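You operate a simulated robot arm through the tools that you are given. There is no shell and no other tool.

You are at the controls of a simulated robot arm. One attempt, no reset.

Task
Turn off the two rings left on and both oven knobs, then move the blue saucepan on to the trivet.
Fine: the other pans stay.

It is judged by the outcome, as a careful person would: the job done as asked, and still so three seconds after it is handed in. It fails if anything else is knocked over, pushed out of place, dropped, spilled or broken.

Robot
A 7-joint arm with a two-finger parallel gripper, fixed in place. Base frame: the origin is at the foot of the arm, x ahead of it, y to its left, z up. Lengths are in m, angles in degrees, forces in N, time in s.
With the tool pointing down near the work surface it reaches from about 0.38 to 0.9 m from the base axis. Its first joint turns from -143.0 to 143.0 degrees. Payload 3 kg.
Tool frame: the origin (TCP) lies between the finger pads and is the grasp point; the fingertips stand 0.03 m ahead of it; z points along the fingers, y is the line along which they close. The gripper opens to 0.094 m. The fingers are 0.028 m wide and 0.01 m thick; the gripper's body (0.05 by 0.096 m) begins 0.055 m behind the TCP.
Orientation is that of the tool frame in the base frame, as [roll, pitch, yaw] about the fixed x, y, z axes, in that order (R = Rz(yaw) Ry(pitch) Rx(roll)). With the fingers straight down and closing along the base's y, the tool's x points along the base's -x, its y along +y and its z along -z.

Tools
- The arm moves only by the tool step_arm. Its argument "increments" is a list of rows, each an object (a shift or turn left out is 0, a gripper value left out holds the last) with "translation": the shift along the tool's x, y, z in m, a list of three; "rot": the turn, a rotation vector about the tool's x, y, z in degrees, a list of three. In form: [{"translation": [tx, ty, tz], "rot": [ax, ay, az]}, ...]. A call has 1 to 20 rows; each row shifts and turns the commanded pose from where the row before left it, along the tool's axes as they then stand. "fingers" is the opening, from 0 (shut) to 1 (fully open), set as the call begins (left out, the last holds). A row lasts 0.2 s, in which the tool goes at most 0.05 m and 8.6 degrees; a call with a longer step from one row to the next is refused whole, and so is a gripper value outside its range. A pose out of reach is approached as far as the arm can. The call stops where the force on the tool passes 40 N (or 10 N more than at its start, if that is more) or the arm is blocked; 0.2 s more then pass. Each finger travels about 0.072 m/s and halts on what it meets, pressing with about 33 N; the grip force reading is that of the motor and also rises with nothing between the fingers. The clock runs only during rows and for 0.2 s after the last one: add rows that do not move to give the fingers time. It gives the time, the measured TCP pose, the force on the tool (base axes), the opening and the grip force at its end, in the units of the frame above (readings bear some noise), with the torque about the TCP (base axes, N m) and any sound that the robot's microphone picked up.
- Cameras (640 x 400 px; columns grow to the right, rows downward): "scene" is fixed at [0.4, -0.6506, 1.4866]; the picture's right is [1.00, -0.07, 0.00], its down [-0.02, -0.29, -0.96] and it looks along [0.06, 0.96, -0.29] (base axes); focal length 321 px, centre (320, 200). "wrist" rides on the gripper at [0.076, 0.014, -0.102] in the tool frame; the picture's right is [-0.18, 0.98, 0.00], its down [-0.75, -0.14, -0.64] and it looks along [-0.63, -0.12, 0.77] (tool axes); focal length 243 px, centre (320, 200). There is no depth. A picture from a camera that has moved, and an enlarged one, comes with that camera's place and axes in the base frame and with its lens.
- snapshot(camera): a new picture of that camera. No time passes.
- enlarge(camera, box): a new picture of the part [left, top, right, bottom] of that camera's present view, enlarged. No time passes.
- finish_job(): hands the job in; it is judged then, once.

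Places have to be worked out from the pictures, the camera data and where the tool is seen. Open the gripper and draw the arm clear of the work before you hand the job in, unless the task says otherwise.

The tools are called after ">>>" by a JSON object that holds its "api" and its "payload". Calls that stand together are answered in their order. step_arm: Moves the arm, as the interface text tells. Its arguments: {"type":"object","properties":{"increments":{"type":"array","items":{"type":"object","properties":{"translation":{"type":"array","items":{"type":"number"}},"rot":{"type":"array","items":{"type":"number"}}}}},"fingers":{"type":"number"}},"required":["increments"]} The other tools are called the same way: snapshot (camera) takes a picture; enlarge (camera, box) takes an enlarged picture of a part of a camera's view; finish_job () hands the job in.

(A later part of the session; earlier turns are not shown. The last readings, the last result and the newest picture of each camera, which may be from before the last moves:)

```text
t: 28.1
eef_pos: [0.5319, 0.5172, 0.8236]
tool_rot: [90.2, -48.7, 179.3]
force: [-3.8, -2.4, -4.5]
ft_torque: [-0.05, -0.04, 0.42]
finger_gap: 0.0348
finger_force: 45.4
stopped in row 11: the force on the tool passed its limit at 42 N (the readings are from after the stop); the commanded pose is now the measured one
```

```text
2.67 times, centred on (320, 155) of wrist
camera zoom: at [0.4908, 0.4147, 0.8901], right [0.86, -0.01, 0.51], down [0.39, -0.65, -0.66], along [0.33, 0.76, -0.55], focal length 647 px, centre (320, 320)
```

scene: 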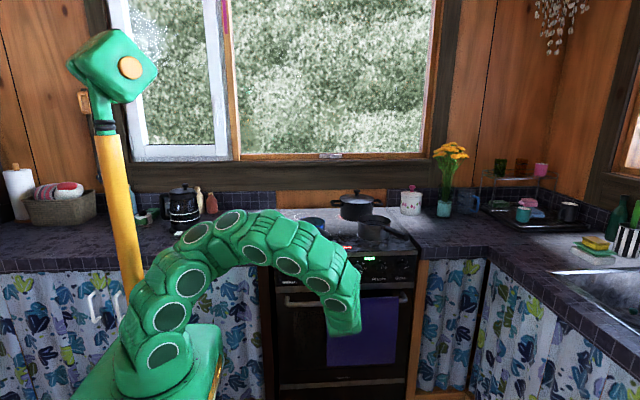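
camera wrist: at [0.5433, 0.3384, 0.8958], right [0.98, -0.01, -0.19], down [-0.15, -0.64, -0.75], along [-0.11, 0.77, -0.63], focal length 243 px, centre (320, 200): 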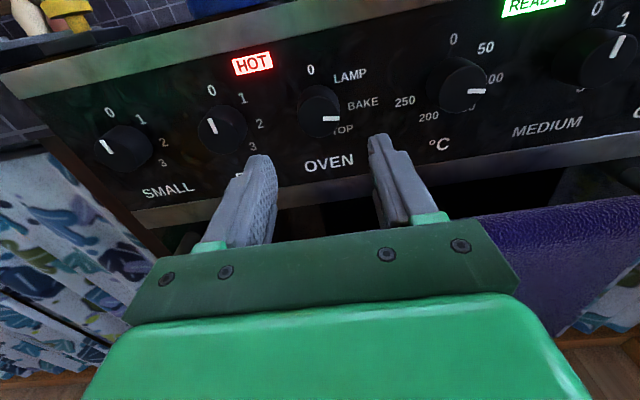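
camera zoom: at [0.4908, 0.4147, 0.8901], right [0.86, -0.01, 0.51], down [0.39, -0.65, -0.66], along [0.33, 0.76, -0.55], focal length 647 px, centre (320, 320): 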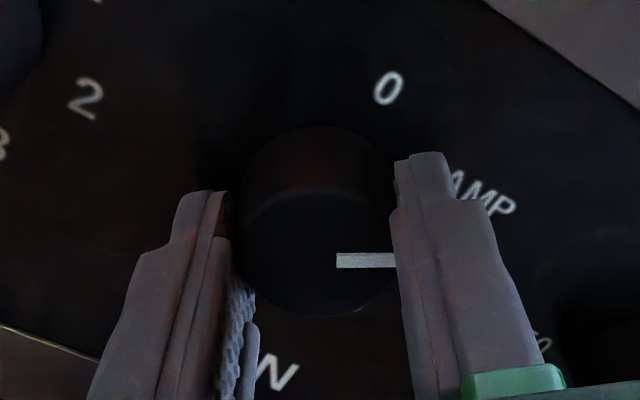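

41° turned with low residual load. Continuing.

>>> {"api": "step_arm", "payload": {"increments": [{}, {"translation": [0, 0.00015, 0], "rot": [0, 0, -2.5]}, {"translation": [0, 0.00015, 0], "rot": [0, 0, -2.5]}, {"translation": [0, 0.00015, 0], "rot": [0, 0, -2.5]}, {"translation": [0, 0.00015, 0], "rot": [0, 0, -2.5]}, {"translation": [0, 0.00015, 0], "rot": [0, 0, -2.5]}, {"translation": [0, 0.00015, 0], "rot": [0, 0, -2.5]}, {"translation": [0, 0.00015, 0], "rot": [0, 0, -2.5]}, {"translation": [0, 0.00015, 0], "rot": [0, 0, -2.5]}, {"translation": [0, 0.00015, 0], "rot": [0, 0, -2.5]}, {"translation": [0, 0.00015, 0], "rot": [0, 0, -2.5]}, {"translation": [0, 0.00015, 0], "rot": [0, 0, -2.5]}, {"translation": [0, 0.00015, 0], "rot": [0, 0, -2.5]}]}}

>>> {"api": "enlarge", "payload": {"camera": "wrist", "box": [200, 80, 440, 230]}}

```text
t: 30.9
eef_pos: [0.5318, 0.5158, 0.8244]
tool_rot: [90.2, -19.7, 179.4]
force: [-6.9, -6.9, -2.0]
ft_torque: [0.13, 0.0, 0.37]
finger_gap: 0.0346
finger_force: 44.4
stopped in row 13: the force on the tool passed its limit at 42 N (the readings are from after the stop); the commanded pose is now the measured one
```

```text
2.67 times, centred on (320, 155) of wrist
camera zoom: at [0.4639, 0.4149, 0.8633], right [0.5, 0.0, 0.86], down [0.66, -0.65, -0.39], along [0.56, 0.76, -0.33], focal length 647 px, centre (320, 320)
```

zoom: 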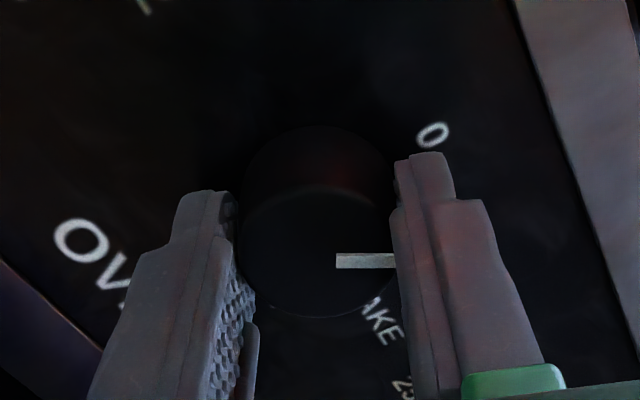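

70° turned, roughly 25–30° to go. I'll continue and watch for the end-stop torque.

>>> {"api": "step_arm", "payload": {"increments": [{}, {"translation": [0, 0.00012, 0], "rot": [0, 0, -2.5]}, {"translation": [0, 0.00012, 0], "rot": [0, 0, -2.5]}, {"translation": [0, 0.00012, 0], "rot": [0, 0, -2.5]}, {"translation": [0, 0.00012, 0], "rot": [0, 0, -2.5]}, {"translation": [0, 0.00012, 0], "rot": [0, 0, -2.5]}, {"translation": [0, 0.00012, 0], "rot": [0, 0, -2.5]}, {"translation": [0, 0.00012, 0], "rot": [0, 0, -2.5]}, {"translation": [0, 0.00012, 0], "rot": [0, 0, -2.5]}]}}

>>> {"api": "enlarge", "payload": {"camera": "wrist", "box": [200, 80, 440, 230]}}

```text
t: 32.9
eef_pos: [0.5326, 0.5153, 0.8243]
tool_rot: [90.1, 0.3, 179.4]
force: [-13.4, -30.8, 8.0]
ft_torque: [0.5, 0.02, 0.32]
finger_gap: 0.0348
finger_force: 45.0
```

```text
2.67 times, centred on (320, 155) of wrist
camera zoom: at [0.4546, 0.415, 0.8387], right [0.18, 0.0, 0.98], down [0.75, -0.65, -0.14], along [0.64, 0.76, -0.12], focal length 647 px, centre (320, 320)
```

zoom: 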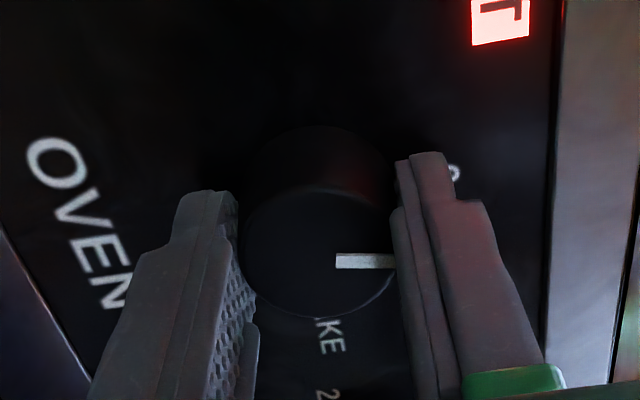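

90° turned with about 10° left. I'll relieve the axial load slightly and turn the last part toward the stop.

>>> {"api": "step_arm", "payload": {"increments": [{"translation": [0.0004, 0.0003, -0.0008]}, {"rot": [0, 0, -2]}, {"rot": [0, 0, -2]}, {"rot": [0, 0, -2]}, {"rot": [0, 0, -2]}, {"rot": [0, 0, -2]}]}}

>>> {"api": "enlarge", "payload": {"camera": "wrist", "box": [200, 80, 440, 230]}}

```text
t: 33.9
eef_pos: [0.5315, 0.5161, 0.8249]
tool_rot: [90.3, 5.9, 179.4]
force: [3.6, 14.5, -11.7]
ft_torque: [-0.38, -0.07, -0.02]
finger_gap: 0.0349
finger_force: 45.4
stopped in row 5: the force on the tool passed its limit at 49 N (the readings are from after the stop); the commanded pose is now the measured one
```

```text
2.67 times, centred on (320, 155) of wrist
camera zoom: at [0.4537, 0.415, 0.8317], right [0.08, 0.0, 1.0], down [0.76, -0.65, -0.06], along [0.65, 0.76, -0.06], focal length 647 px, centre (320, 320)
```

zoom: 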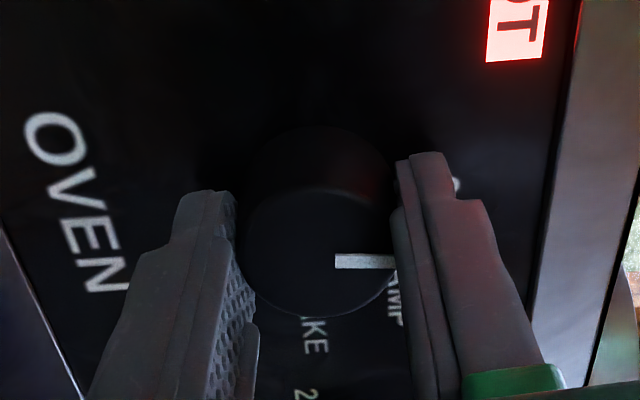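

About 5° remains. I'll continue in fine steps until the stop shows.

>>> {"api": "step_arm", "payload": {"increments": [{}, {"rot": [0, 0, -1.5]}, {"rot": [0, 0, -1.5]}, {"rot": [0, 0, -1.5]}, {"rot": [0, 0, -1.5]}]}}

>>> {"api": "enlarge", "payload": {"camera": "wrist", "box": [200, 80, 440, 230]}}

```text
t: 34.5
eef_pos: [0.5314, 0.516, 0.8251]
tool_rot: [90.3, 7.0, 179.4]
force: [2.8, 14.3, -11.2]
ft_torque: [-0.52, -0.02, -0.01]
finger_gap: 0.0345
finger_force: 45.0
stopped in row 2: the force on the tool passed its limit at 44 N (the readings are from after the stop); the commanded pose is now the measured one
```

```text
2.67 times, centred on (320, 155) of wrist
camera zoom: at [0.4535, 0.415, 0.8303], right [0.06, 0.0, 1.0], down [0.76, -0.65, -0.04], along [0.65, 0.76, -0.04], focal length 647 px, centre (320, 320)
```

zoom: 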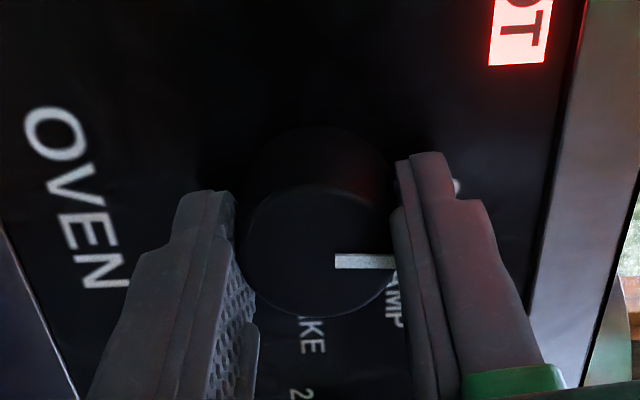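

I'll relieve the residual load (force +y, −z) and add the last few degrees.

>>> {"api": "step_arm", "payload": {"increments": [{"translation": [0, -0.0005, 0.0006]}, {"rot": [0, 0, -1.5]}, {"rot": [0, 0, -1.5]}, {"rot": [0, 0, -1.5]}, {"rot": [0, 0, -1.5]}]}}

>>> {"api": "enlarge", "payload": {"camera": "wrist", "box": [200, 80, 440, 230]}}

```text
t: 35.3
eef_pos: [0.5319, 0.5161, 0.8247]
tool_rot: [90.4, 9.3, 179.3]
force: [4.4, 13.8, -11.1]
ft_torque: [-0.65, -0.06, 0.02]
finger_gap: 0.0346
finger_force: 44.9
stopped in row 3: the force on the tool passed its limit at 42 N (the readings are from after the stop); the commanded pose is now the measured one
```

```text
2.67 times, centred on (320, 155) of wrist
camera zoom: at [0.4532, 0.415, 0.8275], right [0.02, 0.01, 1.0], down [0.76, -0.65, -0.01], along [0.65, 0.76, -0.02], focal length 647 px, centre (320, 320)
```

zoom: 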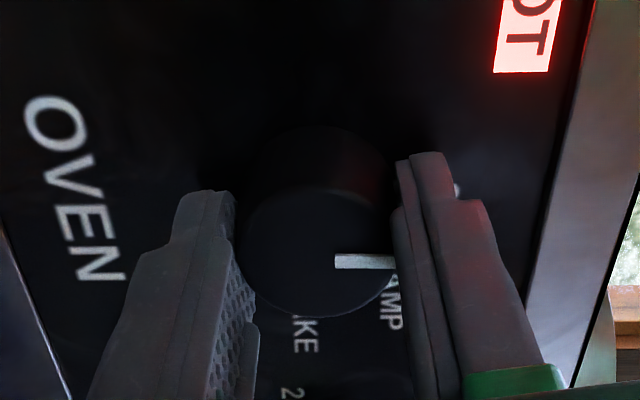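

99° turned and the pointer should be nearly vertical. I'll release, back off, and check it before any fine adjustment.

>>> {"api": "step_arm", "payload": {"increments": [{}, {}, {}], "fingers": 0.62}}

>>> {"api": "step_arm", "payload": {"increments": [{"translation": [0, 0, -0.02]}, {"translation": [0, 0, -0.03]}, {"translation": [0, 0, -0.03]}, {"translation": [0, 0, -0.03]}]}}

>>> {"api": "enlarge", "payload": {"camera": "wrist", "box": [160, 20, 420, 182]}}

>>> {"api": "snapshot", "payload": {"camera": "wrist"}}

```text
t: 36.1
eef_pos: [0.5321, 0.5163, 0.8259]
tool_rot: [90.4, 9.3, 179.4]
force: [0.2, 0.0, -0.7]
ft_torque: [0.01, -0.01, -0.06]
finger_gap: 0.058
finger_force: 0.0
```

```text
t: 37.1
eef_pos: [0.5293, 0.4068, 0.8266]
tool_rot: [90.3, 9.3, 179.4]
force: [-0.1, -0.3, 0.0]
ft_torque: [0.0, 0.0, 0.0]
finger_gap: 0.0584
finger_force: 0.2
```

```text
2.46 times, centred on (290, 101) of wrist
camera zoom: at [0.4516, 0.3062, 0.8279], right [0.02, 0.0, 1.0], down [0.76, -0.65, -0.01], along [0.65, 0.76, -0.02], focal length 597 px, centre (394, 444)
```

zoom: 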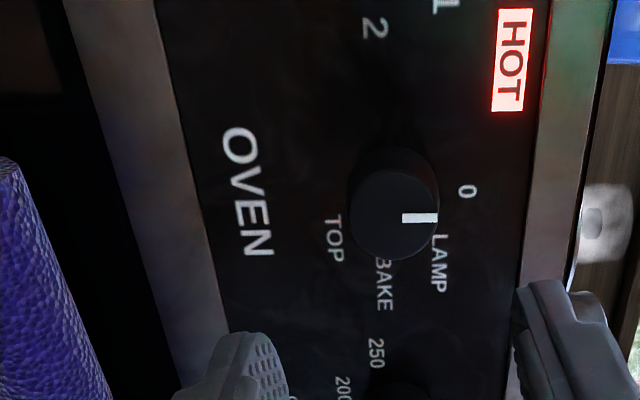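

```text
taken
camera wrist: at [0.4516, 0.3062, 0.8279], right [0.02, 0.0, 1.0], down [0.76, -0.65, -0.01], along [0.65, 0.76, -0.02], focal length 243 px, centre (320, 200)
```

wrist: 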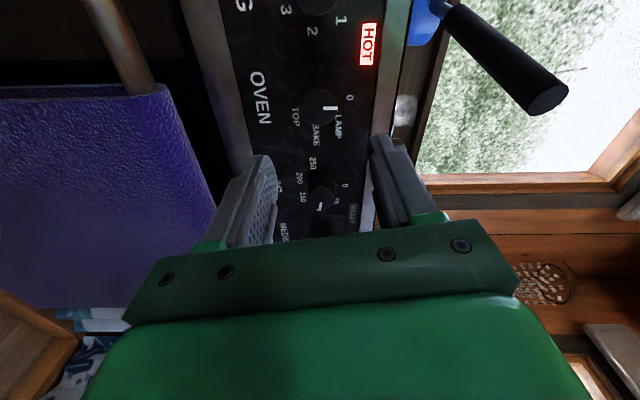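

OVEN's pointer is within about 2–3° of 0 and the READY lamp has gone out. Its vertical grip also shows the knob axis at z≈0.825. I'll straighten the tool, roll back to camera-up, and move right to °C at x≈0.64.

>>> {"api": "step_arm", "payload": {"increments": [{"rot": [-0.35, 0.6, 8.2]}, {"rot": [0, 0, 8.3]}, {"rot": [0, 0, 8.3]}, {"rot": [0, 0, 8.3]}, {"rot": [0, 0, 8.3]}, {"rot": [0, 0, 8.3]}, {"rot": [0, 0, 8.3]}, {"rot": [0, 0, 8.3]}, {"rot": [0, 0, 8.3]}, {"rot": [0, 0, 8.3]}, {"rot": [0, 0, 8.2]}, {"rot": [0, 0, 8.2]}, {"translation": [0, 0.03, 0]}, {"translation": [-0.001, 0.04, 0]}, {"translation": [0, 0.038, 0.02]}]}}

>>> {"api": "snapshot", "payload": {"camera": "wrist"}}

>>> {"api": "enlarge", "payload": {"camera": "wrist", "box": [200, 60, 440, 210]}}

>>> {"api": "snapshot", "payload": {"camera": "scene"}}

```text
t: 40.3
eef_pos: [0.6358, 0.4271, 0.8246]
tool_rot: [58.6, -90.0, -148.6]
force: [-0.2, 0.3, 0.4]
ft_torque: [0.03, -0.03, 0.05]
finger_gap: 0.0582
finger_force: 0.1
```

```text
taken
camera wrist: at [0.6504, 0.3245, 0.8995], right [0.98, 0.0, -0.18], down [-0.14, -0.64, -0.75], along [-0.12, 0.77, -0.63], focal length 243 px, centre (320, 200)
```

wrist: 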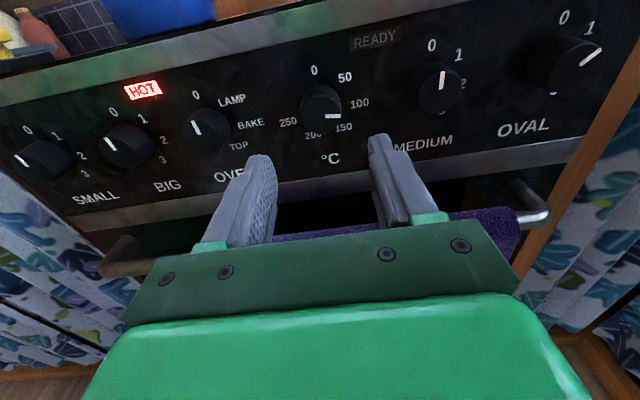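

```text
2.67 times, centred on (320, 135) of wrist
camera zoom: at [0.6504, 0.3245, 0.8995], right [0.98, 0.0, -0.18], down [-0.14, -0.64, -0.75], along [-0.12, 0.77, -0.63], focal length 647 px, centre (320, 373)
```

zoom: 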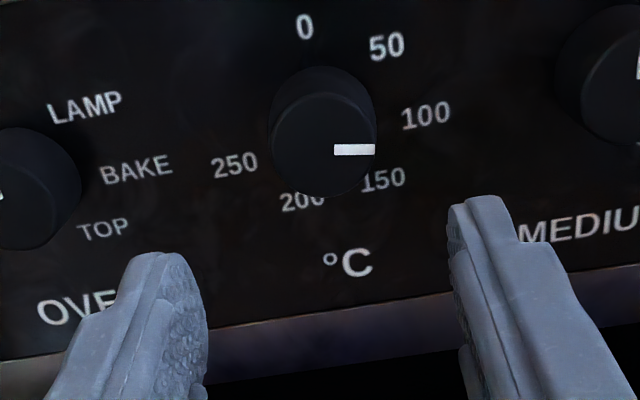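

```text
taken
```

scene: 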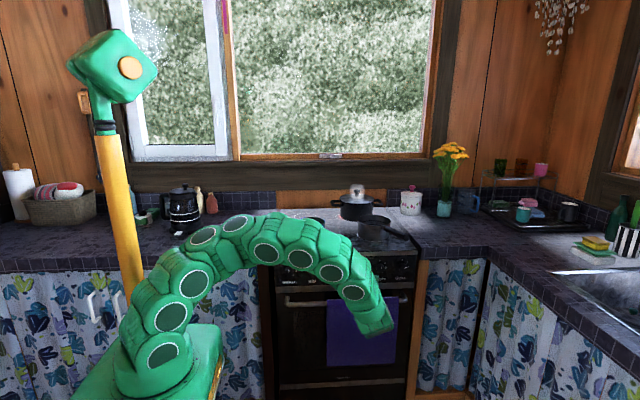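

OVEN now matches SMALL and BIG at 0. °C's axis is at about (0.638, 0.825); I'll advance onto it.

>>> {"api": "step_arm", "payload": {"increments": [{"translation": [0.0005, 0.002, 0.025]}, {"translation": [0, 0, 0.025]}, {"translation": [0, 0, 0.02]}, {"translation": [0, 0, 0.01]}, {"translation": [0, 0, 0.006]}]}}

>>> {"api": "enlarge", "payload": {"camera": "wrist", "box": [200, 80, 440, 230]}}

```text
t: 41.5
eef_pos: [0.6391, 0.5138, 0.8269]
tool_rot: [39.0, -90.0, -129.1]
force: [-0.3, 0.1, -0.5]
ft_torque: [-0.04, -0.01, 0.02]
finger_gap: 0.0583
finger_force: 0.1
```

```text
2.67 times, centred on (320, 155) of wrist
camera zoom: at [0.6528, 0.4116, 0.9034], right [0.98, 0.0, -0.18], down [-0.14, -0.64, -0.75], along [-0.12, 0.77, -0.63], focal length 647 px, centre (320, 320)
```

zoom: 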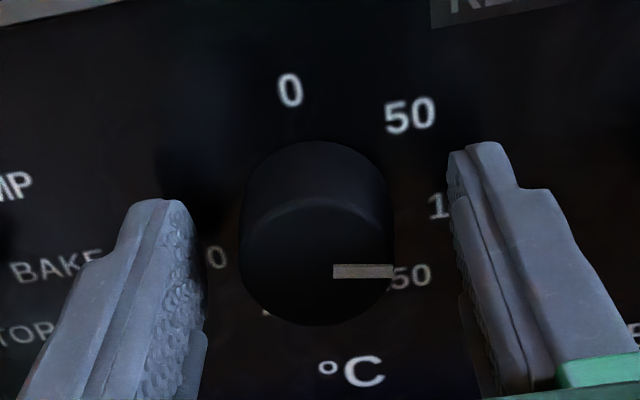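

Centred horizontally, just over 1 mm high. I'll correct that and close on the °C knob.

>>> {"api": "step_arm", "payload": {"increments": [{"translation": [-0.0013, -0.0005, 0.002]}]}}

>>> {"api": "step_arm", "payload": {"increments": [{}, {}, {}], "fingers": 0}}

>>> {"api": "step_arm", "payload": {"increments": [{}, {"rot": [0, 0, -2]}, {"rot": [0, 0, -2]}, {"rot": [0, 0, -2]}, {"rot": [0, 0, -2]}, {"rot": [0, 0, -2]}, {"rot": [0, 0, -2]}, {"rot": [0, 0, -2]}, {"rot": [0, 0, -2]}, {"rot": [0, 0, -2]}, {"rot": [0, 0, -2]}, {"rot": [0, 0, -2]}, {"rot": [0, 0, -2]}]}}

>>> {"api": "enlarge", "payload": {"camera": "wrist", "box": [200, 80, 440, 230]}}

```text
t: 41.9
eef_pos: [0.6372, 0.5157, 0.8262]
tool_rot: [65.6, -90.0, -155.5]
force: [0.6, -0.8, 0.1]
ft_torque: [-0.02, -0.04, -0.01]
finger_gap: 0.0581
finger_force: 0.1
```

```text
t: 42.7
eef_pos: [0.6381, 0.5156, 0.8252]
tool_rot: [-122.2, -90.0, 32.5]
force: [-21.3, -14.2, 3.4]
ft_torque: [0.31, -0.01, 0.72]
finger_gap: 0.0346
finger_force: 44.9
```

```text
t: 43.6
eef_pos: [0.6371, 0.5162, 0.8256]
tool_rot: [88.1, -85.1, -177.8]
force: [-6.6, -8.1, 2.4]
ft_torque: [0.14, 0.03, 0.11]
finger_gap: 0.0347
finger_force: 45.6
stopped in row 4: the force on the tool passed its limit at 42 N (the readings are from after the stop); the commanded pose is now the measured one
```

```text
2.67 times, centred on (320, 155) of wrist
camera zoom: at [0.6455, 0.4131, 0.9026], right [0.99, 0.0, -0.1], down [-0.07, -0.64, -0.76], along [-0.07, 0.77, -0.64], focal length 647 px, centre (320, 320)
```

zoom: 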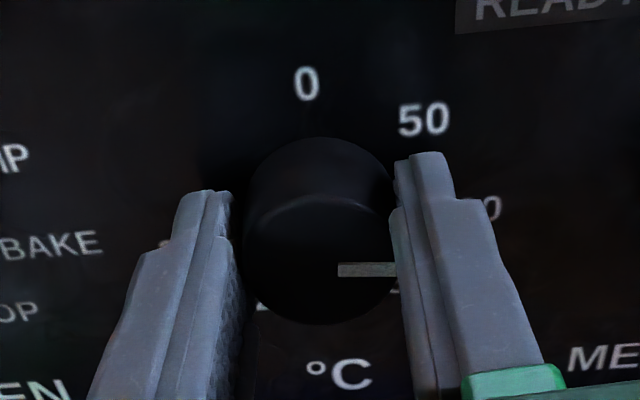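

The °C knob turns, and the residual load has relaxed. I'll carry on in small steps.

>>> {"api": "step_arm", "payload": {"increments": [{}, {"rot": [0, 0, -2.5]}, {"rot": [0, 0, -2.5]}, {"rot": [0, 0, -2.5]}, {"rot": [0, 0, -2.5]}, {"rot": [0, 0, -2.5]}, {"rot": [0, 0, -2.5]}, {"rot": [0, 0, -2.5]}, {"rot": [0, 0, -2.5]}, {"rot": [0, 0, -2.5]}, {"rot": [0, 0, -2.5]}, {"rot": [0, 0, -2.5]}, {"rot": [0, 0, -2.5]}, {"rot": [0, 0, -2.5]}, {"rot": [0, 0, -2.5]}]}}

>>> {"api": "enlarge", "payload": {"camera": "wrist", "box": [200, 80, 440, 230]}}

```text
t: 44.9
eef_pos: [0.637, 0.5154, 0.8264]
tool_rot: [89.5, -74.6, -179.3]
force: [-3.5, -8.5, 2.3]
ft_torque: [0.06, 0.01, -0.03]
finger_gap: 0.0346
finger_force: 44.6
stopped in row 6: the force on the tool passed its limit at 42 N (the readings are from after the stop); the commanded pose is now the measured one
```

```text
2.67 times, centred on (320, 155) of wrist
camera zoom: at [0.6309, 0.4131, 0.9027], right [1.0, 0.0, 0.08], down [0.07, -0.64, -0.77], along [0.05, 0.77, -0.64], focal length 647 px, centre (320, 320)
```

zoom: 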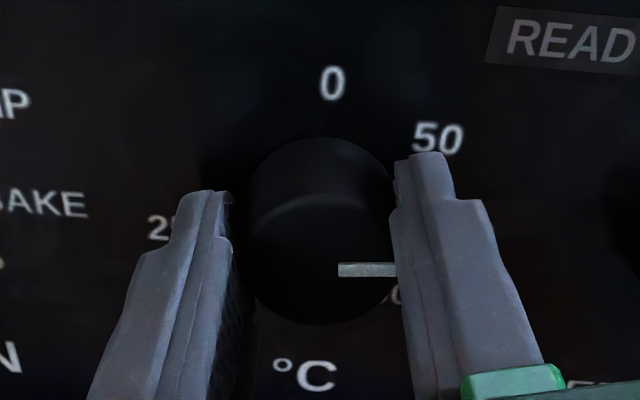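

It's turning at 15°. The trips suggest the axis is slightly below the tool axis this time, so I'll add a small opposite compensation.

>>> {"api": "step_arm", "payload": {"increments": [{}, {"translation": [0, -0.0001, -0.0001], "rot": [0, 0, -2.5]}, {"translation": [0, -0.0001, -0.0001], "rot": [0, 0, -2.5]}, {"translation": [0, -0.0001, -0.0001], "rot": [0, 0, -2.5]}, {"translation": [0, -0.0001, -0.0001], "rot": [0, 0, -2.5]}, {"translation": [0, -0.0001, -0.0001], "rot": [0, 0, -2.5]}, {"translation": [0, -0.0001, -0.0001], "rot": [0, 0, -2.5]}, {"translation": [0, -0.0001, -0.0001], "rot": [0, 0, -2.5]}, {"translation": [0, -0.0001, -0.0001], "rot": [0, 0, -2.5]}, {"translation": [0, -0.0001, -0.0001], "rot": [0, 0, -2.5]}, {"translation": [0, -0.0001, -0.0001], "rot": [0, 0, -2.5]}, {"translation": [0, -0.0001, -0.0001], "rot": [0, 0, -2.5]}, {"translation": [0, -0.0001, -0.0001], "rot": [0, 0, -2.5]}]}}

>>> {"api": "enlarge", "payload": {"camera": "wrist", "box": [200, 80, 440, 230]}}

```text
t: 47.7
eef_pos: [0.6354, 0.5154, 0.8254]
tool_rot: [89.9, -44.4, -179.7]
force: [10.8, 35.8, 0.8]
ft_torque: [0.05, 0.05, -0.48]
finger_gap: 0.0344
finger_force: 44.9
```

```text
2.67 times, centred on (320, 155) of wrist
camera zoom: at [0.5926, 0.413, 0.8888], right [0.82, 0.0, 0.57], down [0.44, -0.64, -0.63], along [0.36, 0.77, -0.53], focal length 647 px, centre (320, 320)
```

zoom: 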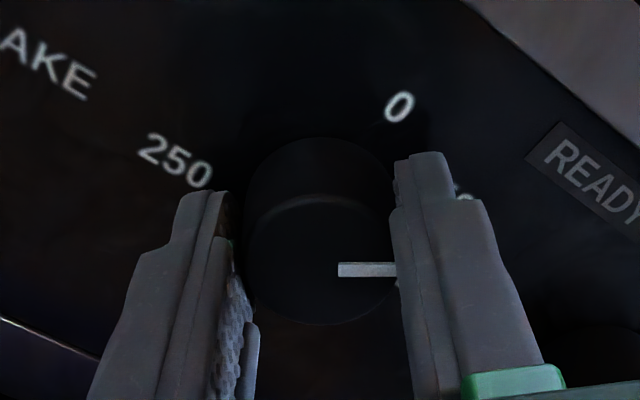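

That ran through cleanly; 45° is done. The +y pull built up to 36 N, so I'll relieve 1 mm forward and continue without the axial term.

>>> {"api": "step_arm", "payload": {"increments": [{"translation": [0, 0.0002, 0.0009]}, {"translation": [0, -5e-05, 0], "rot": [0, 0, -2.5]}, {"translation": [0, -5e-05, 0], "rot": [0, 0, -2.5]}, {"translation": [0, -5e-05, 0], "rot": [0, 0, -2.5]}, {"translation": [0, -5e-05, 0], "rot": [0, 0, -2.5]}, {"translation": [0, -5e-05, 0], "rot": [0, 0, -2.5]}, {"translation": [0, -5e-05, 0], "rot": [0, 0, -2.5]}, {"translation": [0, -5e-05, 0], "rot": [0, 0, -2.5]}, {"translation": [0, -5e-05, 0], "rot": [0, 0, -2.5]}, {"translation": [0, -5e-05, 0], "rot": [0, 0, -2.5]}, {"translation": [0, -5e-05, 0], "rot": [0, 0, -2.5]}, {"translation": [0, -5e-05, 0], "rot": [0, 0, -2.5]}, {"translation": [0, -5e-05, 0], "rot": [0, 0, -2.5]}]}}

>>> {"api": "enlarge", "payload": {"camera": "wrist", "box": [200, 80, 440, 230]}}

```text
t: 50.5
eef_pos: [0.6369, 0.5154, 0.8244]
tool_rot: [89.9, -14.6, -179.9]
force: [22.7, 23.4, 24.7]
ft_torque: [0.66, -0.02, -0.5]
finger_gap: 0.0346
finger_force: 45.2
```

```text
2.67 times, centred on (320, 155) of wrist
camera zoom: at [0.5661, 0.413, 0.8574], right [0.42, 0.0, 0.91], down [0.7, -0.64, -0.33], along [0.58, 0.77, -0.27], focal length 647 px, centre (320, 320)
```

zoom: 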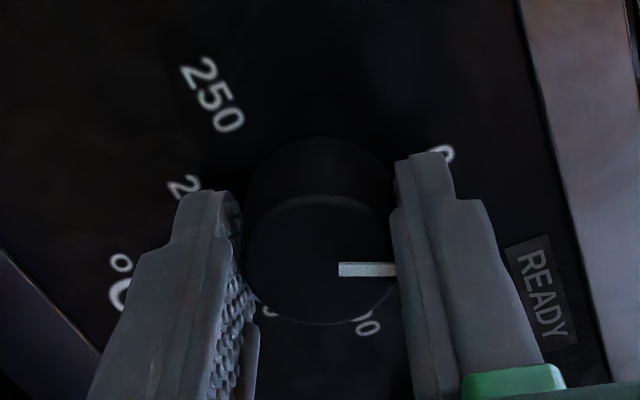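

75° done. I'll relieve the side loads by about 0.7 mm and continue.

>>> {"api": "step_arm", "payload": {"increments": [{"translation": [-0.0004, 0.0007, 0.0006]}, {"rot": [0, 0, -2.5]}, {"rot": [0, 0, -2.5]}, {"rot": [0, 0, -2.5]}, {"rot": [0, 0, -2.5]}, {"rot": [0, 0, -2.5]}, {"rot": [0, 0, -2.5]}, {"rot": [0, 0, -2.5]}, {"rot": [0, 0, -2.5]}]}}

>>> {"api": "enlarge", "payload": {"camera": "wrist", "box": [200, 80, 440, 230]}}

```text
t: 52.5
eef_pos: [0.6368, 0.5153, 0.8251]
tool_rot: [89.9, 5.4, -179.8]
force: [-5.4, -38.4, 12.5]
ft_torque: [0.58, 0.01, -0.08]
finger_gap: 0.0347
finger_force: 45.1
```

```text
2.67 times, centred on (320, 155) of wrist
camera zoom: at [0.5592, 0.413, 0.8313], right [0.09, 0.0, 1.0], down [0.77, -0.64, -0.07], along [0.64, 0.77, -0.06], focal length 647 px, centre (320, 320)
```

zoom: 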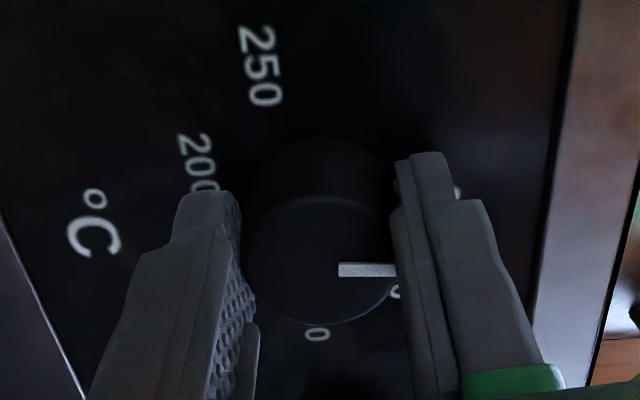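

95° done and about 7° remain. I'll relieve the axial push and finish the turn.

>>> {"api": "step_arm", "payload": {"increments": [{"translation": [0, 0.0003, -0.0009]}, {"rot": [0, 0, -2]}, {"rot": [0, 0, -2]}, {"rot": [0, 0, -2]}, {"rot": [0, 0, -1.5]}]}}

>>> {"api": "enlarge", "payload": {"camera": "wrist", "box": [200, 80, 440, 230]}}

```text
t: 53.7
eef_pos: [0.6353, 0.5155, 0.8253]
tool_rot: [90.0, 12.9, -179.8]
force: [22.7, 13.9, -14.0]
ft_torque: [-0.41, 0.92, -0.71]
finger_gap: 0.0348
finger_force: 44.8
```

```text
2.67 times, centred on (320, 155) of wrist
camera zoom: at [0.5584, 0.4129, 0.8211], right [-0.04, 0.0, 1.0], down [0.77, -0.64, 0.03], along [0.64, 0.77, 0.03], focal length 647 px, centre (320, 320)
```

zoom: 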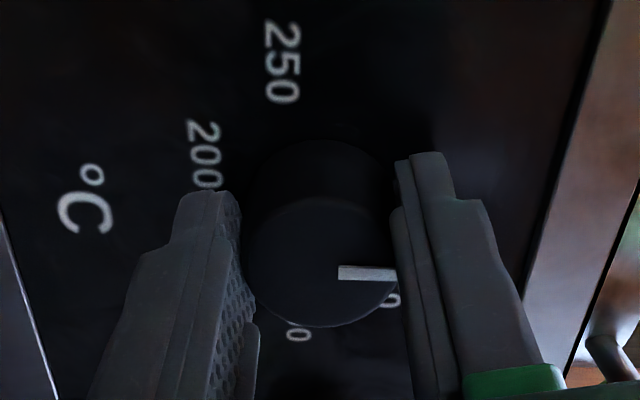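

A torque of 0.92 N·m means °C is against its 0 stop. I'll release, back out, and check.

>>> {"api": "step_arm", "payload": {"increments": [{}, {}, {}], "fingers": 0.62}}

>>> {"api": "step_arm", "payload": {"increments": [{"translation": [0, 0, -0.02]}, {"translation": [0, 0, -0.03]}, {"translation": [0, 0, -0.03]}, {"translation": [0, 0, -0.03]}]}}

>>> {"api": "enlarge", "payload": {"camera": "wrist", "box": [160, 0, 420, 162]}}

```text
t: 54.5
eef_pos: [0.6361, 0.515, 0.825]
tool_rot: [89.8, 12.9, -179.8]
force: [-0.6, 0.1, -1.1]
ft_torque: [-0.01, -0.02, -0.03]
finger_gap: 0.058
finger_force: 0.0
```

```text
t: 55.5
eef_pos: [0.6376, 0.4086, 0.8261]
tool_rot: [90.0, 13.0, -179.8]
force: [-0.6, 0.1, 0.3]
ft_torque: [0.0, 0.02, 0.0]
finger_gap: 0.0581
finger_force: 0.1
```

```text
2.46 times, centred on (290, 81) of wrist
camera zoom: at [0.5602, 0.3048, 0.8217], right [-0.04, 0.0, 1.0], down [0.77, -0.64, 0.03], along [0.64, 0.77, 0.03], focal length 597 px, centre (394, 493)
```

zoom: 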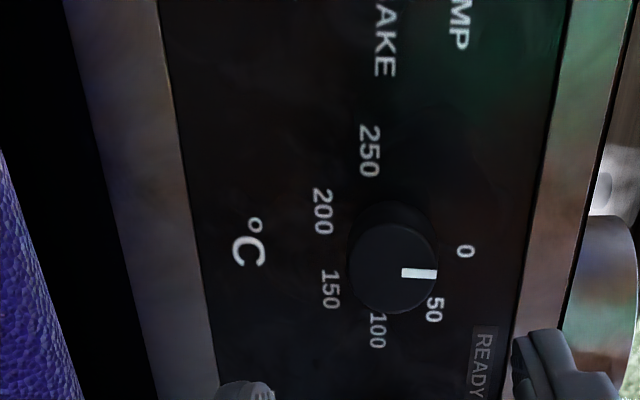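

°C's pointer is at 0 within about 2°. Now OVAL at x≈0.834: I'll roll back to camera-up and shift right with the tips kept at y≈0.44.

>>> {"api": "step_arm", "payload": {"increments": [{"rot": [0, 0, 7.9]}, {"rot": [0, 0, 7.9]}, {"rot": [0, 0, 7.9]}, {"rot": [0, 0, 7.9]}, {"rot": [0, 0, 7.9]}, {"rot": [0, 0, 7.9]}, {"rot": [0, 0, 7.9]}, {"rot": [0, 0, 7.9]}, {"rot": [0, 0, 7.9]}, {"rot": [0, 0, 7.9]}, {"rot": [0, 0, 7.9]}, {"rot": [0, 0, 8.0]}, {"rot": [0, 0, 8.0]}]}}

>>> {"api": "step_arm", "payload": {"increments": [{"translation": [0, 0.04, 0]}, {"translation": [0, 0.04, 0]}, {"translation": [0, 0.04, 0]}, {"translation": [0, 0.04, 0]}, {"translation": [0, 0.035, 0]}]}}

>>> {"api": "snapshot", "payload": {"camera": "wrist"}}

>>> {"api": "enlarge", "payload": {"camera": "wrist", "box": [200, 60, 440, 210]}}

>>> {"api": "snapshot", "payload": {"camera": "scene"}}

```text
t: 58.3
eef_pos: [0.6367, 0.4051, 0.8251]
tool_rot: [-58.5, -89.9, -31.4]
force: [-0.7, 0.4, -0.4]
ft_torque: [0.0, 0.0, 0.01]
finger_gap: 0.0585
finger_force: 0.0
```

```text
t: 59.5
eef_pos: [0.8318, 0.4041, 0.8247]
tool_rot: [-19.4, -90.0, -70.4]
force: [0.3, -0.6, 0.7]
ft_torque: [0.02, 0.04, -0.02]
finger_gap: 0.0584
finger_force: 0.0
```

```text
taken
camera wrist: at [0.8456, 0.3017, 0.9005], right [0.98, 0.0, -0.18], down [-0.14, -0.64, -0.75], along [-0.12, 0.77, -0.63], focal length 243 px, centre (320, 200)
```

wrist: 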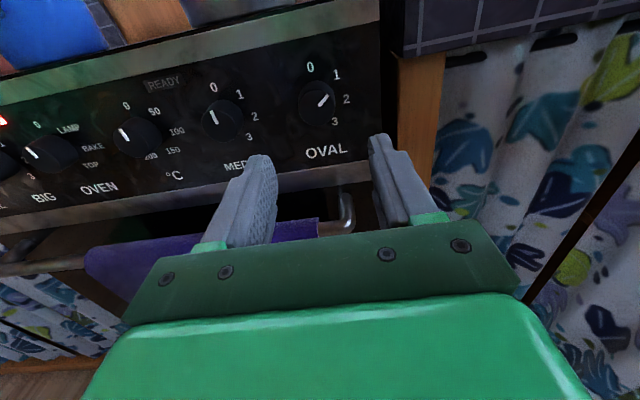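

```text
2.67 times, centred on (320, 135) of wrist
camera zoom: at [0.8456, 0.3017, 0.9005], right [0.98, 0.0, -0.18], down [-0.14, -0.64, -0.75], along [-0.12, 0.77, -0.63], focal length 647 px, centre (320, 373)
```

zoom: 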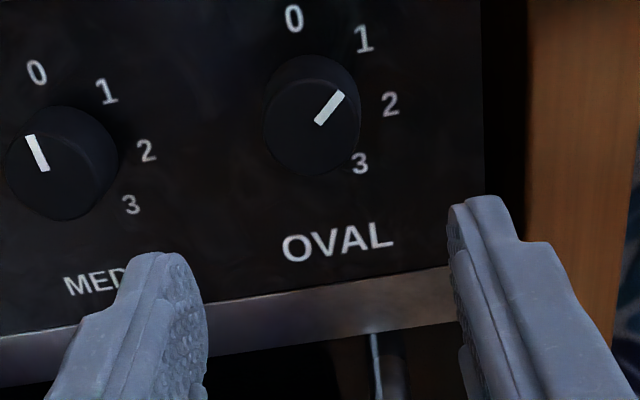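

```text
taken
```

scene: 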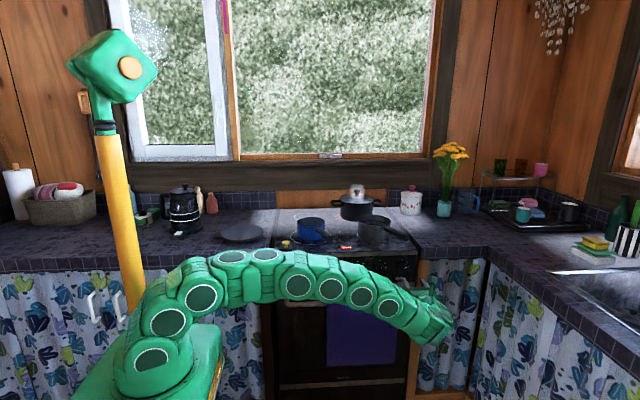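

OVAL's axis is at about (0.829, 0.825), with its pointer near "1". I'll shift 3 mm left and advance to y≈0.513.

>>> {"api": "step_arm", "payload": {"increments": [{"translation": [0, -0.003, 0.03]}, {"translation": [0, 0, 0.03]}, {"translation": [0, 0, 0.025]}, {"translation": [0, 0, 0.015]}, {"translation": [0, 0, 0.009]}]}}

>>> {"api": "enlarge", "payload": {"camera": "wrist", "box": [200, 80, 440, 230]}}

```text
t: 60.7
eef_pos: [0.8283, 0.514, 0.8253]
tool_rot: [4.7, -90.0, -94.5]
force: [0.2, -0.2, -0.3]
ft_torque: [0.01, 0.01, -0.02]
finger_gap: 0.0582
finger_force: 0.1
```

```text
2.67 times, centred on (320, 155) of wrist
camera zoom: at [0.8433, 0.4114, 0.901], right [0.98, 0.0, -0.18], down [-0.14, -0.64, -0.76], along [-0.12, 0.77, -0.63], focal length 647 px, centre (320, 320)
```

zoom: 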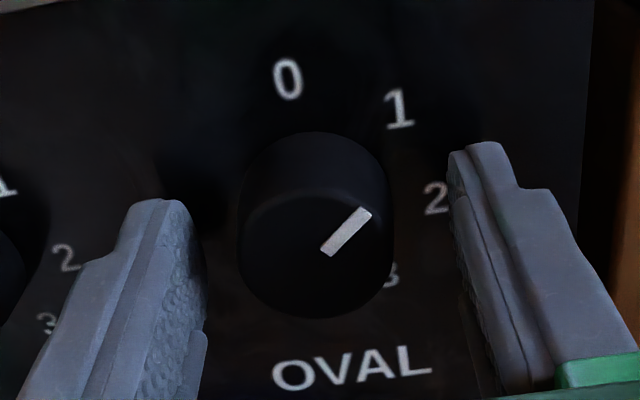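

OVAL is aligned vertically and needs about 1 mm left. I'll correct that, close, and start turning.

>>> {"api": "step_arm", "payload": {"increments": [{"translation": [0, -0.0009, 0.002]}]}}

>>> {"api": "step_arm", "payload": {"increments": [{}, {}, {}], "fingers": 0}}

>>> {"api": "step_arm", "payload": {"increments": [{}, {"rot": [0, 0, -2.5]}, {"rot": [0, 0, -2.5]}, {"rot": [0, 0, -2.5]}, {"rot": [0, 0, -2.5]}, {"rot": [0, 0, -2.5]}, {"rot": [0, 0, -2.5]}, {"rot": [0, 0, -2.5]}, {"rot": [0, 0, -2.5]}, {"rot": [0, 0, -2.5]}, {"rot": [0, 0, -2.5]}]}}

>>> {"api": "enlarge", "payload": {"camera": "wrist", "box": [200, 80, 440, 230]}}

```text
t: 61.1
eef_pos: [0.8279, 0.5155, 0.8255]
tool_rot: [3.1, -89.9, -92.8]
force: [-0.4, -0.3, 0.0]
ft_torque: [0.01, 0.02, -0.03]
finger_gap: 0.0581
finger_force: 0.0
```

```text
t: 61.9
eef_pos: [0.8277, 0.5155, 0.825]
tool_rot: [13.5, -89.8, -103.2]
force: [-0.2, -0.9, -0.1]
ft_torque: [0.04, 0.0, 0.09]
finger_gap: 0.0351
finger_force: 44.9
```

```text
t: 63.7
eef_pos: [0.8274, 0.5164, 0.8249]
tool_rot: [89.5, -73.1, -179.3]
force: [-3.9, -4.4, 4.4]
ft_torque: [0.33, -0.02, 0.35]
finger_gap: 0.0349
finger_force: 45.0
stopped in row 8: the force on the tool passed its limit at 41 N (the readings are from after the stop); the commanded pose is now the measured one
```

```text
2.67 times, centred on (320, 155) of wrist
camera zoom: at [0.8193, 0.4133, 0.902], right [0.99, 0.0, 0.11], down [0.09, -0.64, -0.76], along [0.07, 0.77, -0.64], focal length 647 px, centre (320, 320)
```

zoom: 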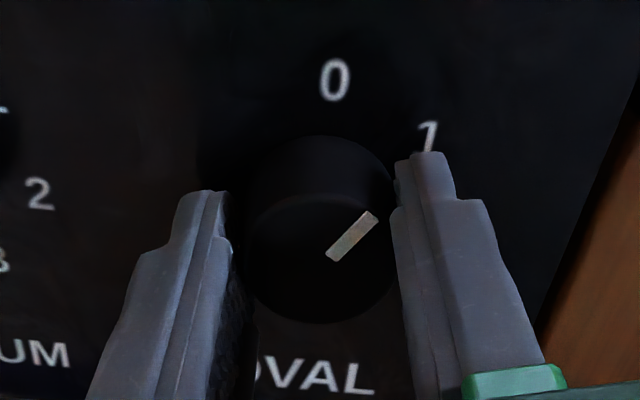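

A clean grip, and 17° turned. Continuing.

>>> {"api": "step_arm", "payload": {"increments": [{}, {"rot": [0, 0, -2.5]}, {"rot": [0, 0, -2.5]}, {"rot": [0, 0, -2.5]}, {"rot": [0, 0, -2.5]}, {"rot": [0, 0, -2.5]}, {"rot": [0, 0, -2.5]}, {"rot": [0, 0, -2.5]}, {"rot": [0, 0, -2.5]}, {"rot": [0, 0, -2.5]}, {"rot": [0, 0, -2.5]}]}}

>>> {"api": "enlarge", "payload": {"camera": "wrist", "box": [200, 80, 440, 230]}}

```text
t: 66.1
eef_pos: [0.8272, 0.5161, 0.8244]
tool_rot: [89.9, -48.0, -179.6]
force: [-27.2, -22.1, 13.6]
ft_torque: [0.35, 0.02, 0.84]
finger_gap: 0.0348
finger_force: 44.7
```

```text
2.67 times, centred on (320, 155) of wrist
camera zoom: at [0.7873, 0.4133, 0.891], right [0.85, 0.0, 0.52], down [0.4, -0.64, -0.66], along [0.33, 0.77, -0.55], focal length 647 px, centre (320, 320)
```

zoom: 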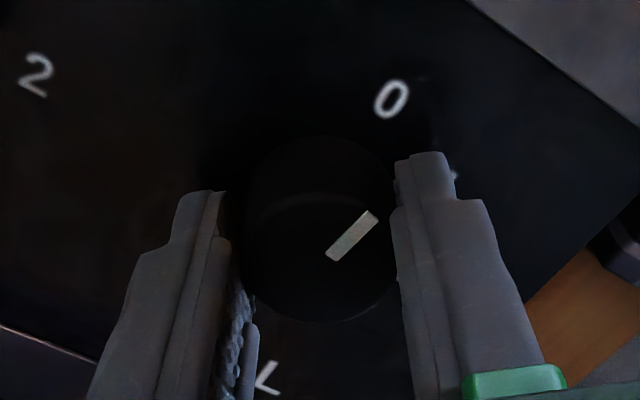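

42° turned. I'll relieve the side load and finish the last 10° or so to the stop.

>>> {"api": "step_arm", "payload": {"increments": [{"translation": [0.0007, -0.0002, -0.0006]}, {"rot": [0, 0, -2]}, {"rot": [0, 0, -2]}, {"rot": [0, 0, -2]}, {"rot": [0, 0, -2]}, {"rot": [0, 0, -2]}]}}

>>> {"api": "enlarge", "payload": {"camera": "wrist", "box": [200, 80, 440, 230]}}

>>> {"api": "enlarge", "payload": {"camera": "scene", "box": [260, 180, 430, 290]}}

```text
t: 67.5
eef_pos: [0.8273, 0.5157, 0.825]
tool_rot: [90.0, -38.0, -179.6]
force: [16.0, 22.9, 8.1]
ft_torque: [0.2, 0.78, -0.38]
finger_gap: 0.0355
finger_force: 45.4
```

```text
2.67 times, centred on (320, 155) of wrist
camera zoom: at [0.7764, 0.413, 0.883], right [0.75, 0.0, 0.66], down [0.51, -0.64, -0.58], along [0.42, 0.77, -0.48], focal length 647 px, centre (320, 320)
```

zoom: 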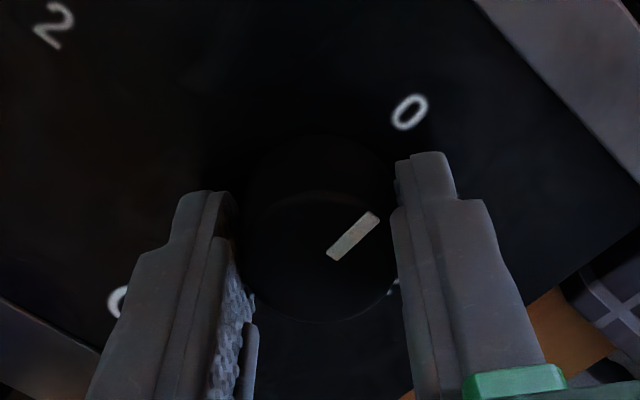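

```text
3.64 times, centred on (345, 235) of scene
camera zoom: at [0.4, -0.6506, 1.4866], right [1.0, -0.07, 0.0], down [-0.02, -0.29, -0.96], along [0.06, 0.96, -0.29], focal length 1168 px, centre (229, 73)
```

zoom: 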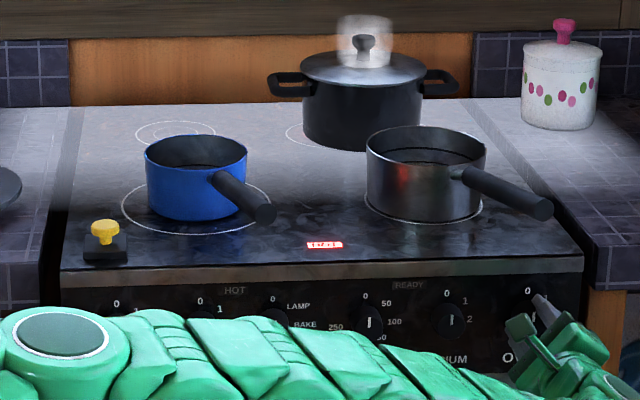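

OVAL is at its stop (0.78 N·m). Both ring glows are gone, and the panel HOT lamp has gone out too. I'll release, back out, and raise the arm clear to check all the knobs.

>>> {"api": "step_arm", "payload": {"increments": [{}, {}, {}], "fingers": 0.62}}

>>> {"api": "step_arm", "payload": {"increments": [{"translation": [0, 0, -0.02]}, {"translation": [0, 0, -0.03]}, {"translation": [0, 0, -0.03]}, {"translation": [0, 0, -0.03]}, {"rot": [0, 0, 7.5]}, {"rot": [0, 0, 7.5]}, {"rot": [0, 0, 7.5]}, {"rot": [0, 0, 7.5]}, {"rot": [0, 0, 7.5]}, {"rot": [0, 0, 7.5]}, {"rot": [0, 0, 7]}]}}

>>> {"api": "snapshot", "payload": {"camera": "wrist"}}

>>> {"api": "enlarge", "payload": {"camera": "wrist", "box": [0, 40, 400, 240]}}

```text
t: 68.3
eef_pos: [0.8266, 0.5164, 0.8245]
tool_rot: [89.9, -38.1, -179.7]
force: [-0.4, -0.4, -0.6]
ft_torque: [0.0, 0.02, 0.02]
finger_gap: 0.0585
finger_force: 0.1
```

```text
t: 70.7
eef_pos: [0.8264, 0.4053, 0.8252]
tool_rot: [-79.4, -89.8, -10.2]
force: [0.6, 0.5, 0.5]
ft_torque: [0.02, 0.03, 0.0]
finger_gap: 0.0584
finger_force: 0.2
```

```text
taken
camera wrist: at [0.842, 0.3028, 0.9004], right [0.98, 0.0, -0.19], down [-0.14, -0.64, -0.75], along [-0.12, 0.77, -0.63], focal length 243 px, centre (320, 200)
```

wrist: 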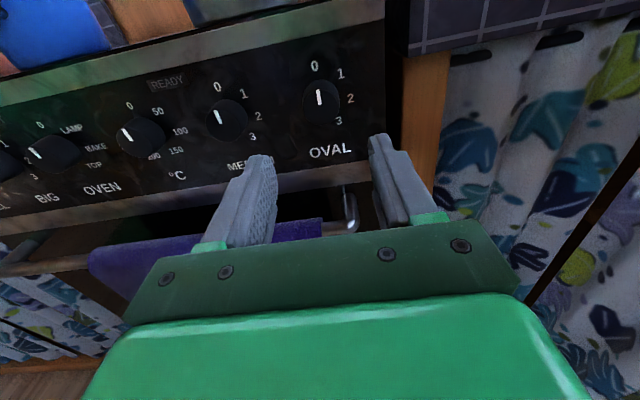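

```text
1.60 times, centred on (200, 140) of wrist
camera zoom: at [0.842, 0.3028, 0.9004], right [0.98, 0.0, -0.19], down [-0.14, -0.64, -0.75], along [-0.12, 0.77, -0.63], focal length 388 px, centre (512, 296)
```

zoom: 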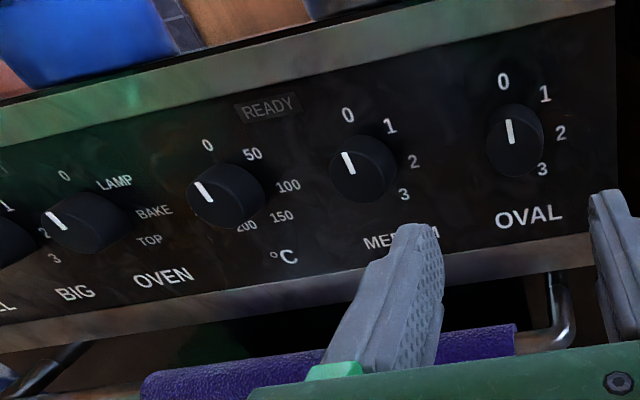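

All the pointers I can see are up. I'll back off 60 mm, rise to z≈1.2 and move left, clear of the pan handles, then check everything from the scene camera.

>>> {"api": "step_arm", "payload": {"increments": [{"translation": [0, 0, -0.03]}, {"translation": [0, 0, -0.03]}, {"translation": [0.045, 0, 0]}, {"translation": [0.045, 0, 0]}, {"translation": [0.045, 0, 0]}, {"translation": [0.045, 0, 0]}, {"translation": [0.045, -0.02, 0]}, {"translation": [0.045, -0.02, 0]}, {"translation": [0.045, -0.02, 0]}, {"translation": [0.045, -0.02, 0]}]}}

>>> {"api": "snapshot", "payload": {"camera": "scene"}}

>>> {"api": "enlarge", "payload": {"camera": "scene", "box": [270, 245, 425, 300]}}

>>> {"api": "enlarge", "payload": {"camera": "scene", "box": [260, 180, 430, 290]}}

>>> {"api": "snapshot", "payload": {"camera": "wrist"}}

```text
t: 72.9
eef_pos: [0.7501, 0.3442, 1.1871]
tool_rot: [-40.1, -89.9, -49.6]
force: [0.4, 0.1, 0.0]
ft_torque: [0.0, 0.0, -0.01]
finger_gap: 0.0582
finger_force: 0.0
```

```text
taken
```

scene: 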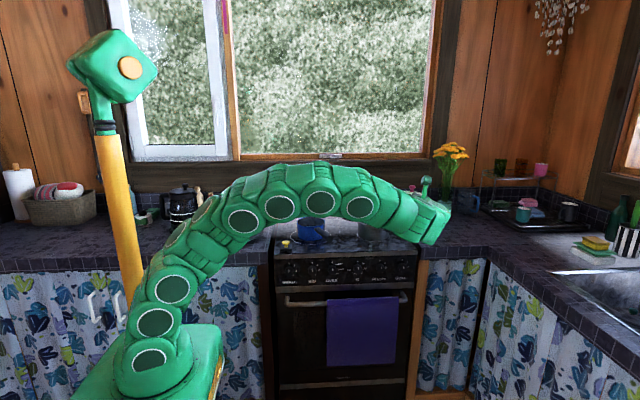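

```text
4.13 times, centred on (348, 272) of scene
camera zoom: at [0.4, -0.6506, 1.4866], right [1.0, -0.07, 0.0], down [-0.02, -0.29, -0.96], along [0.06, 0.96, -0.29], focal length 1326 px, centre (206, -99)
```

zoom: 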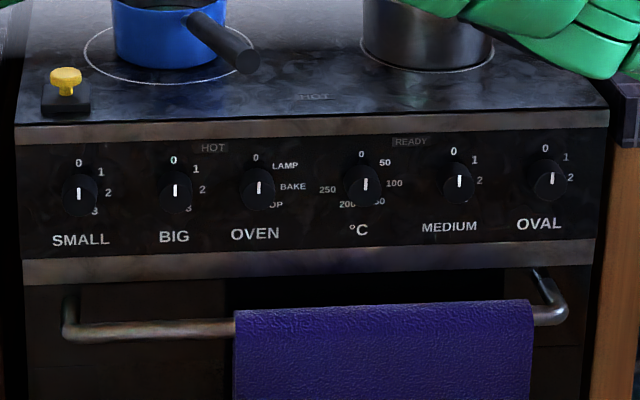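

```text
3.64 times, centred on (345, 235) of scene
camera zoom: at [0.4, -0.6506, 1.4866], right [1.0, -0.07, 0.0], down [-0.02, -0.29, -0.96], along [0.06, 0.96, -0.29], focal length 1168 px, centre (229, 73)
```

zoom: 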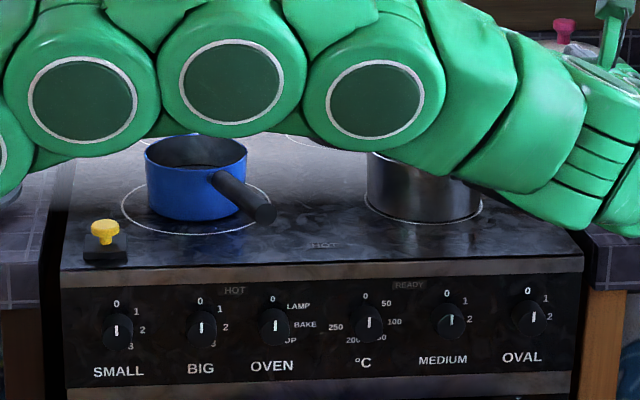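

```text
taken
camera wrist: at [0.765, 0.2421, 1.2632], right [0.98, 0.01, -0.19], down [-0.14, -0.64, -0.75], along [-0.12, 0.77, -0.63], focal length 243 px, centre (320, 200)
```

wrist: 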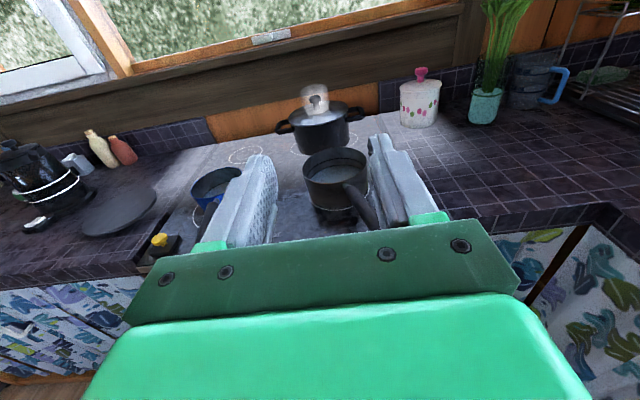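

All the indicator lamps are out and every pointer is up. I'm zooming in closely to confirm OVEN, °C and OVAL before moving to the pan.

>>> {"api": "enlarge", "payload": {"camera": "scene", "box": [316, 255, 356, 285]}}

>>> {"api": "enlarge", "payload": {"camera": "scene", "box": [342, 253, 382, 283]}}

>>> {"api": "enlarge", "payload": {"camera": "scene", "box": [380, 250, 420, 280]}}

>>> {"api": "enlarge", "payload": {"camera": "scene", "box": [276, 255, 316, 285]}}

```text
13.33 times, centred on (336, 270) of scene
camera zoom: at [0.4, -0.6506, 1.4866], right [1.0, -0.07, 0.0], down [-0.02, -0.29, -0.96], along [0.06, 0.96, -0.29], focal length 4283 px, centre (107, -733)
```

zoom: 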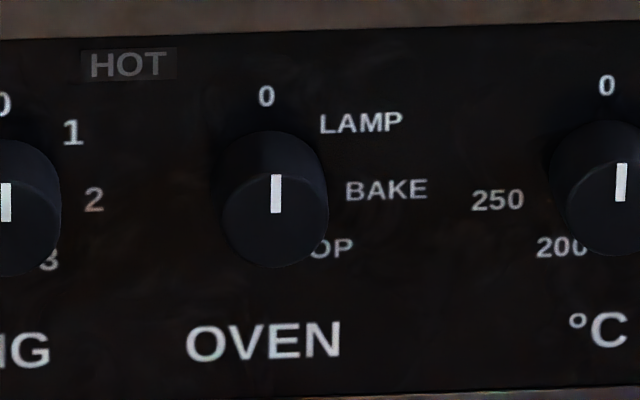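

```text
13.33 times, centred on (362, 268) of scene
camera zoom: at [0.4, -0.6506, 1.4866], right [1.0, -0.07, 0.0], down [-0.02, -0.29, -0.96], along [0.06, 0.96, -0.29], focal length 4283 px, centre (-240, -707)
```

zoom: 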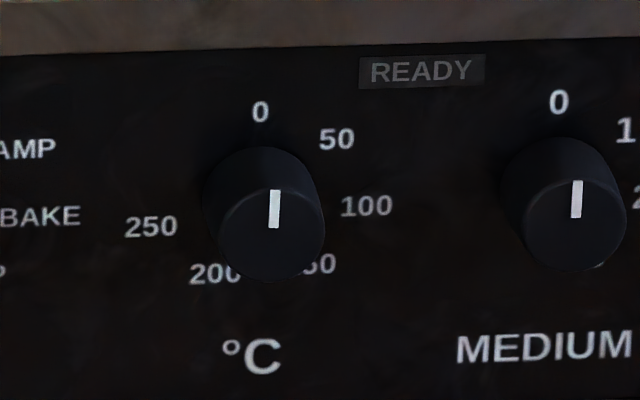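

```text
13.33 times, centred on (400, 265) of scene
camera zoom: at [0.4, -0.6506, 1.4866], right [1.0, -0.07, 0.0], down [-0.02, -0.29, -0.96], along [0.06, 0.96, -0.29], focal length 4283 px, centre (-747, -667)
```

zoom: 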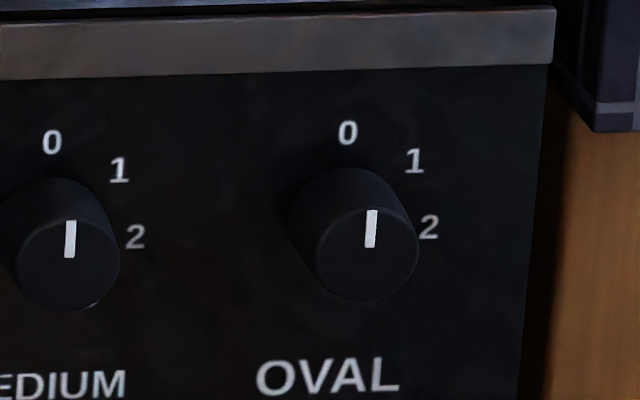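

```text
13.33 times, centred on (296, 270) of scene
camera zoom: at [0.4, -0.6506, 1.4866], right [1.0, -0.07, 0.0], down [-0.02, -0.29, -0.96], along [0.06, 0.96, -0.29], focal length 4283 px, centre (640, -733)
```

zoom: 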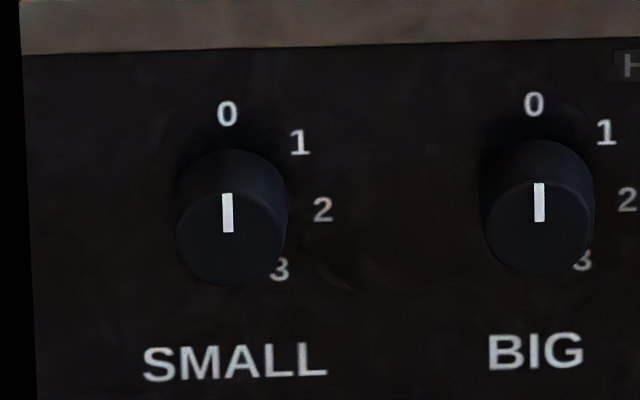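

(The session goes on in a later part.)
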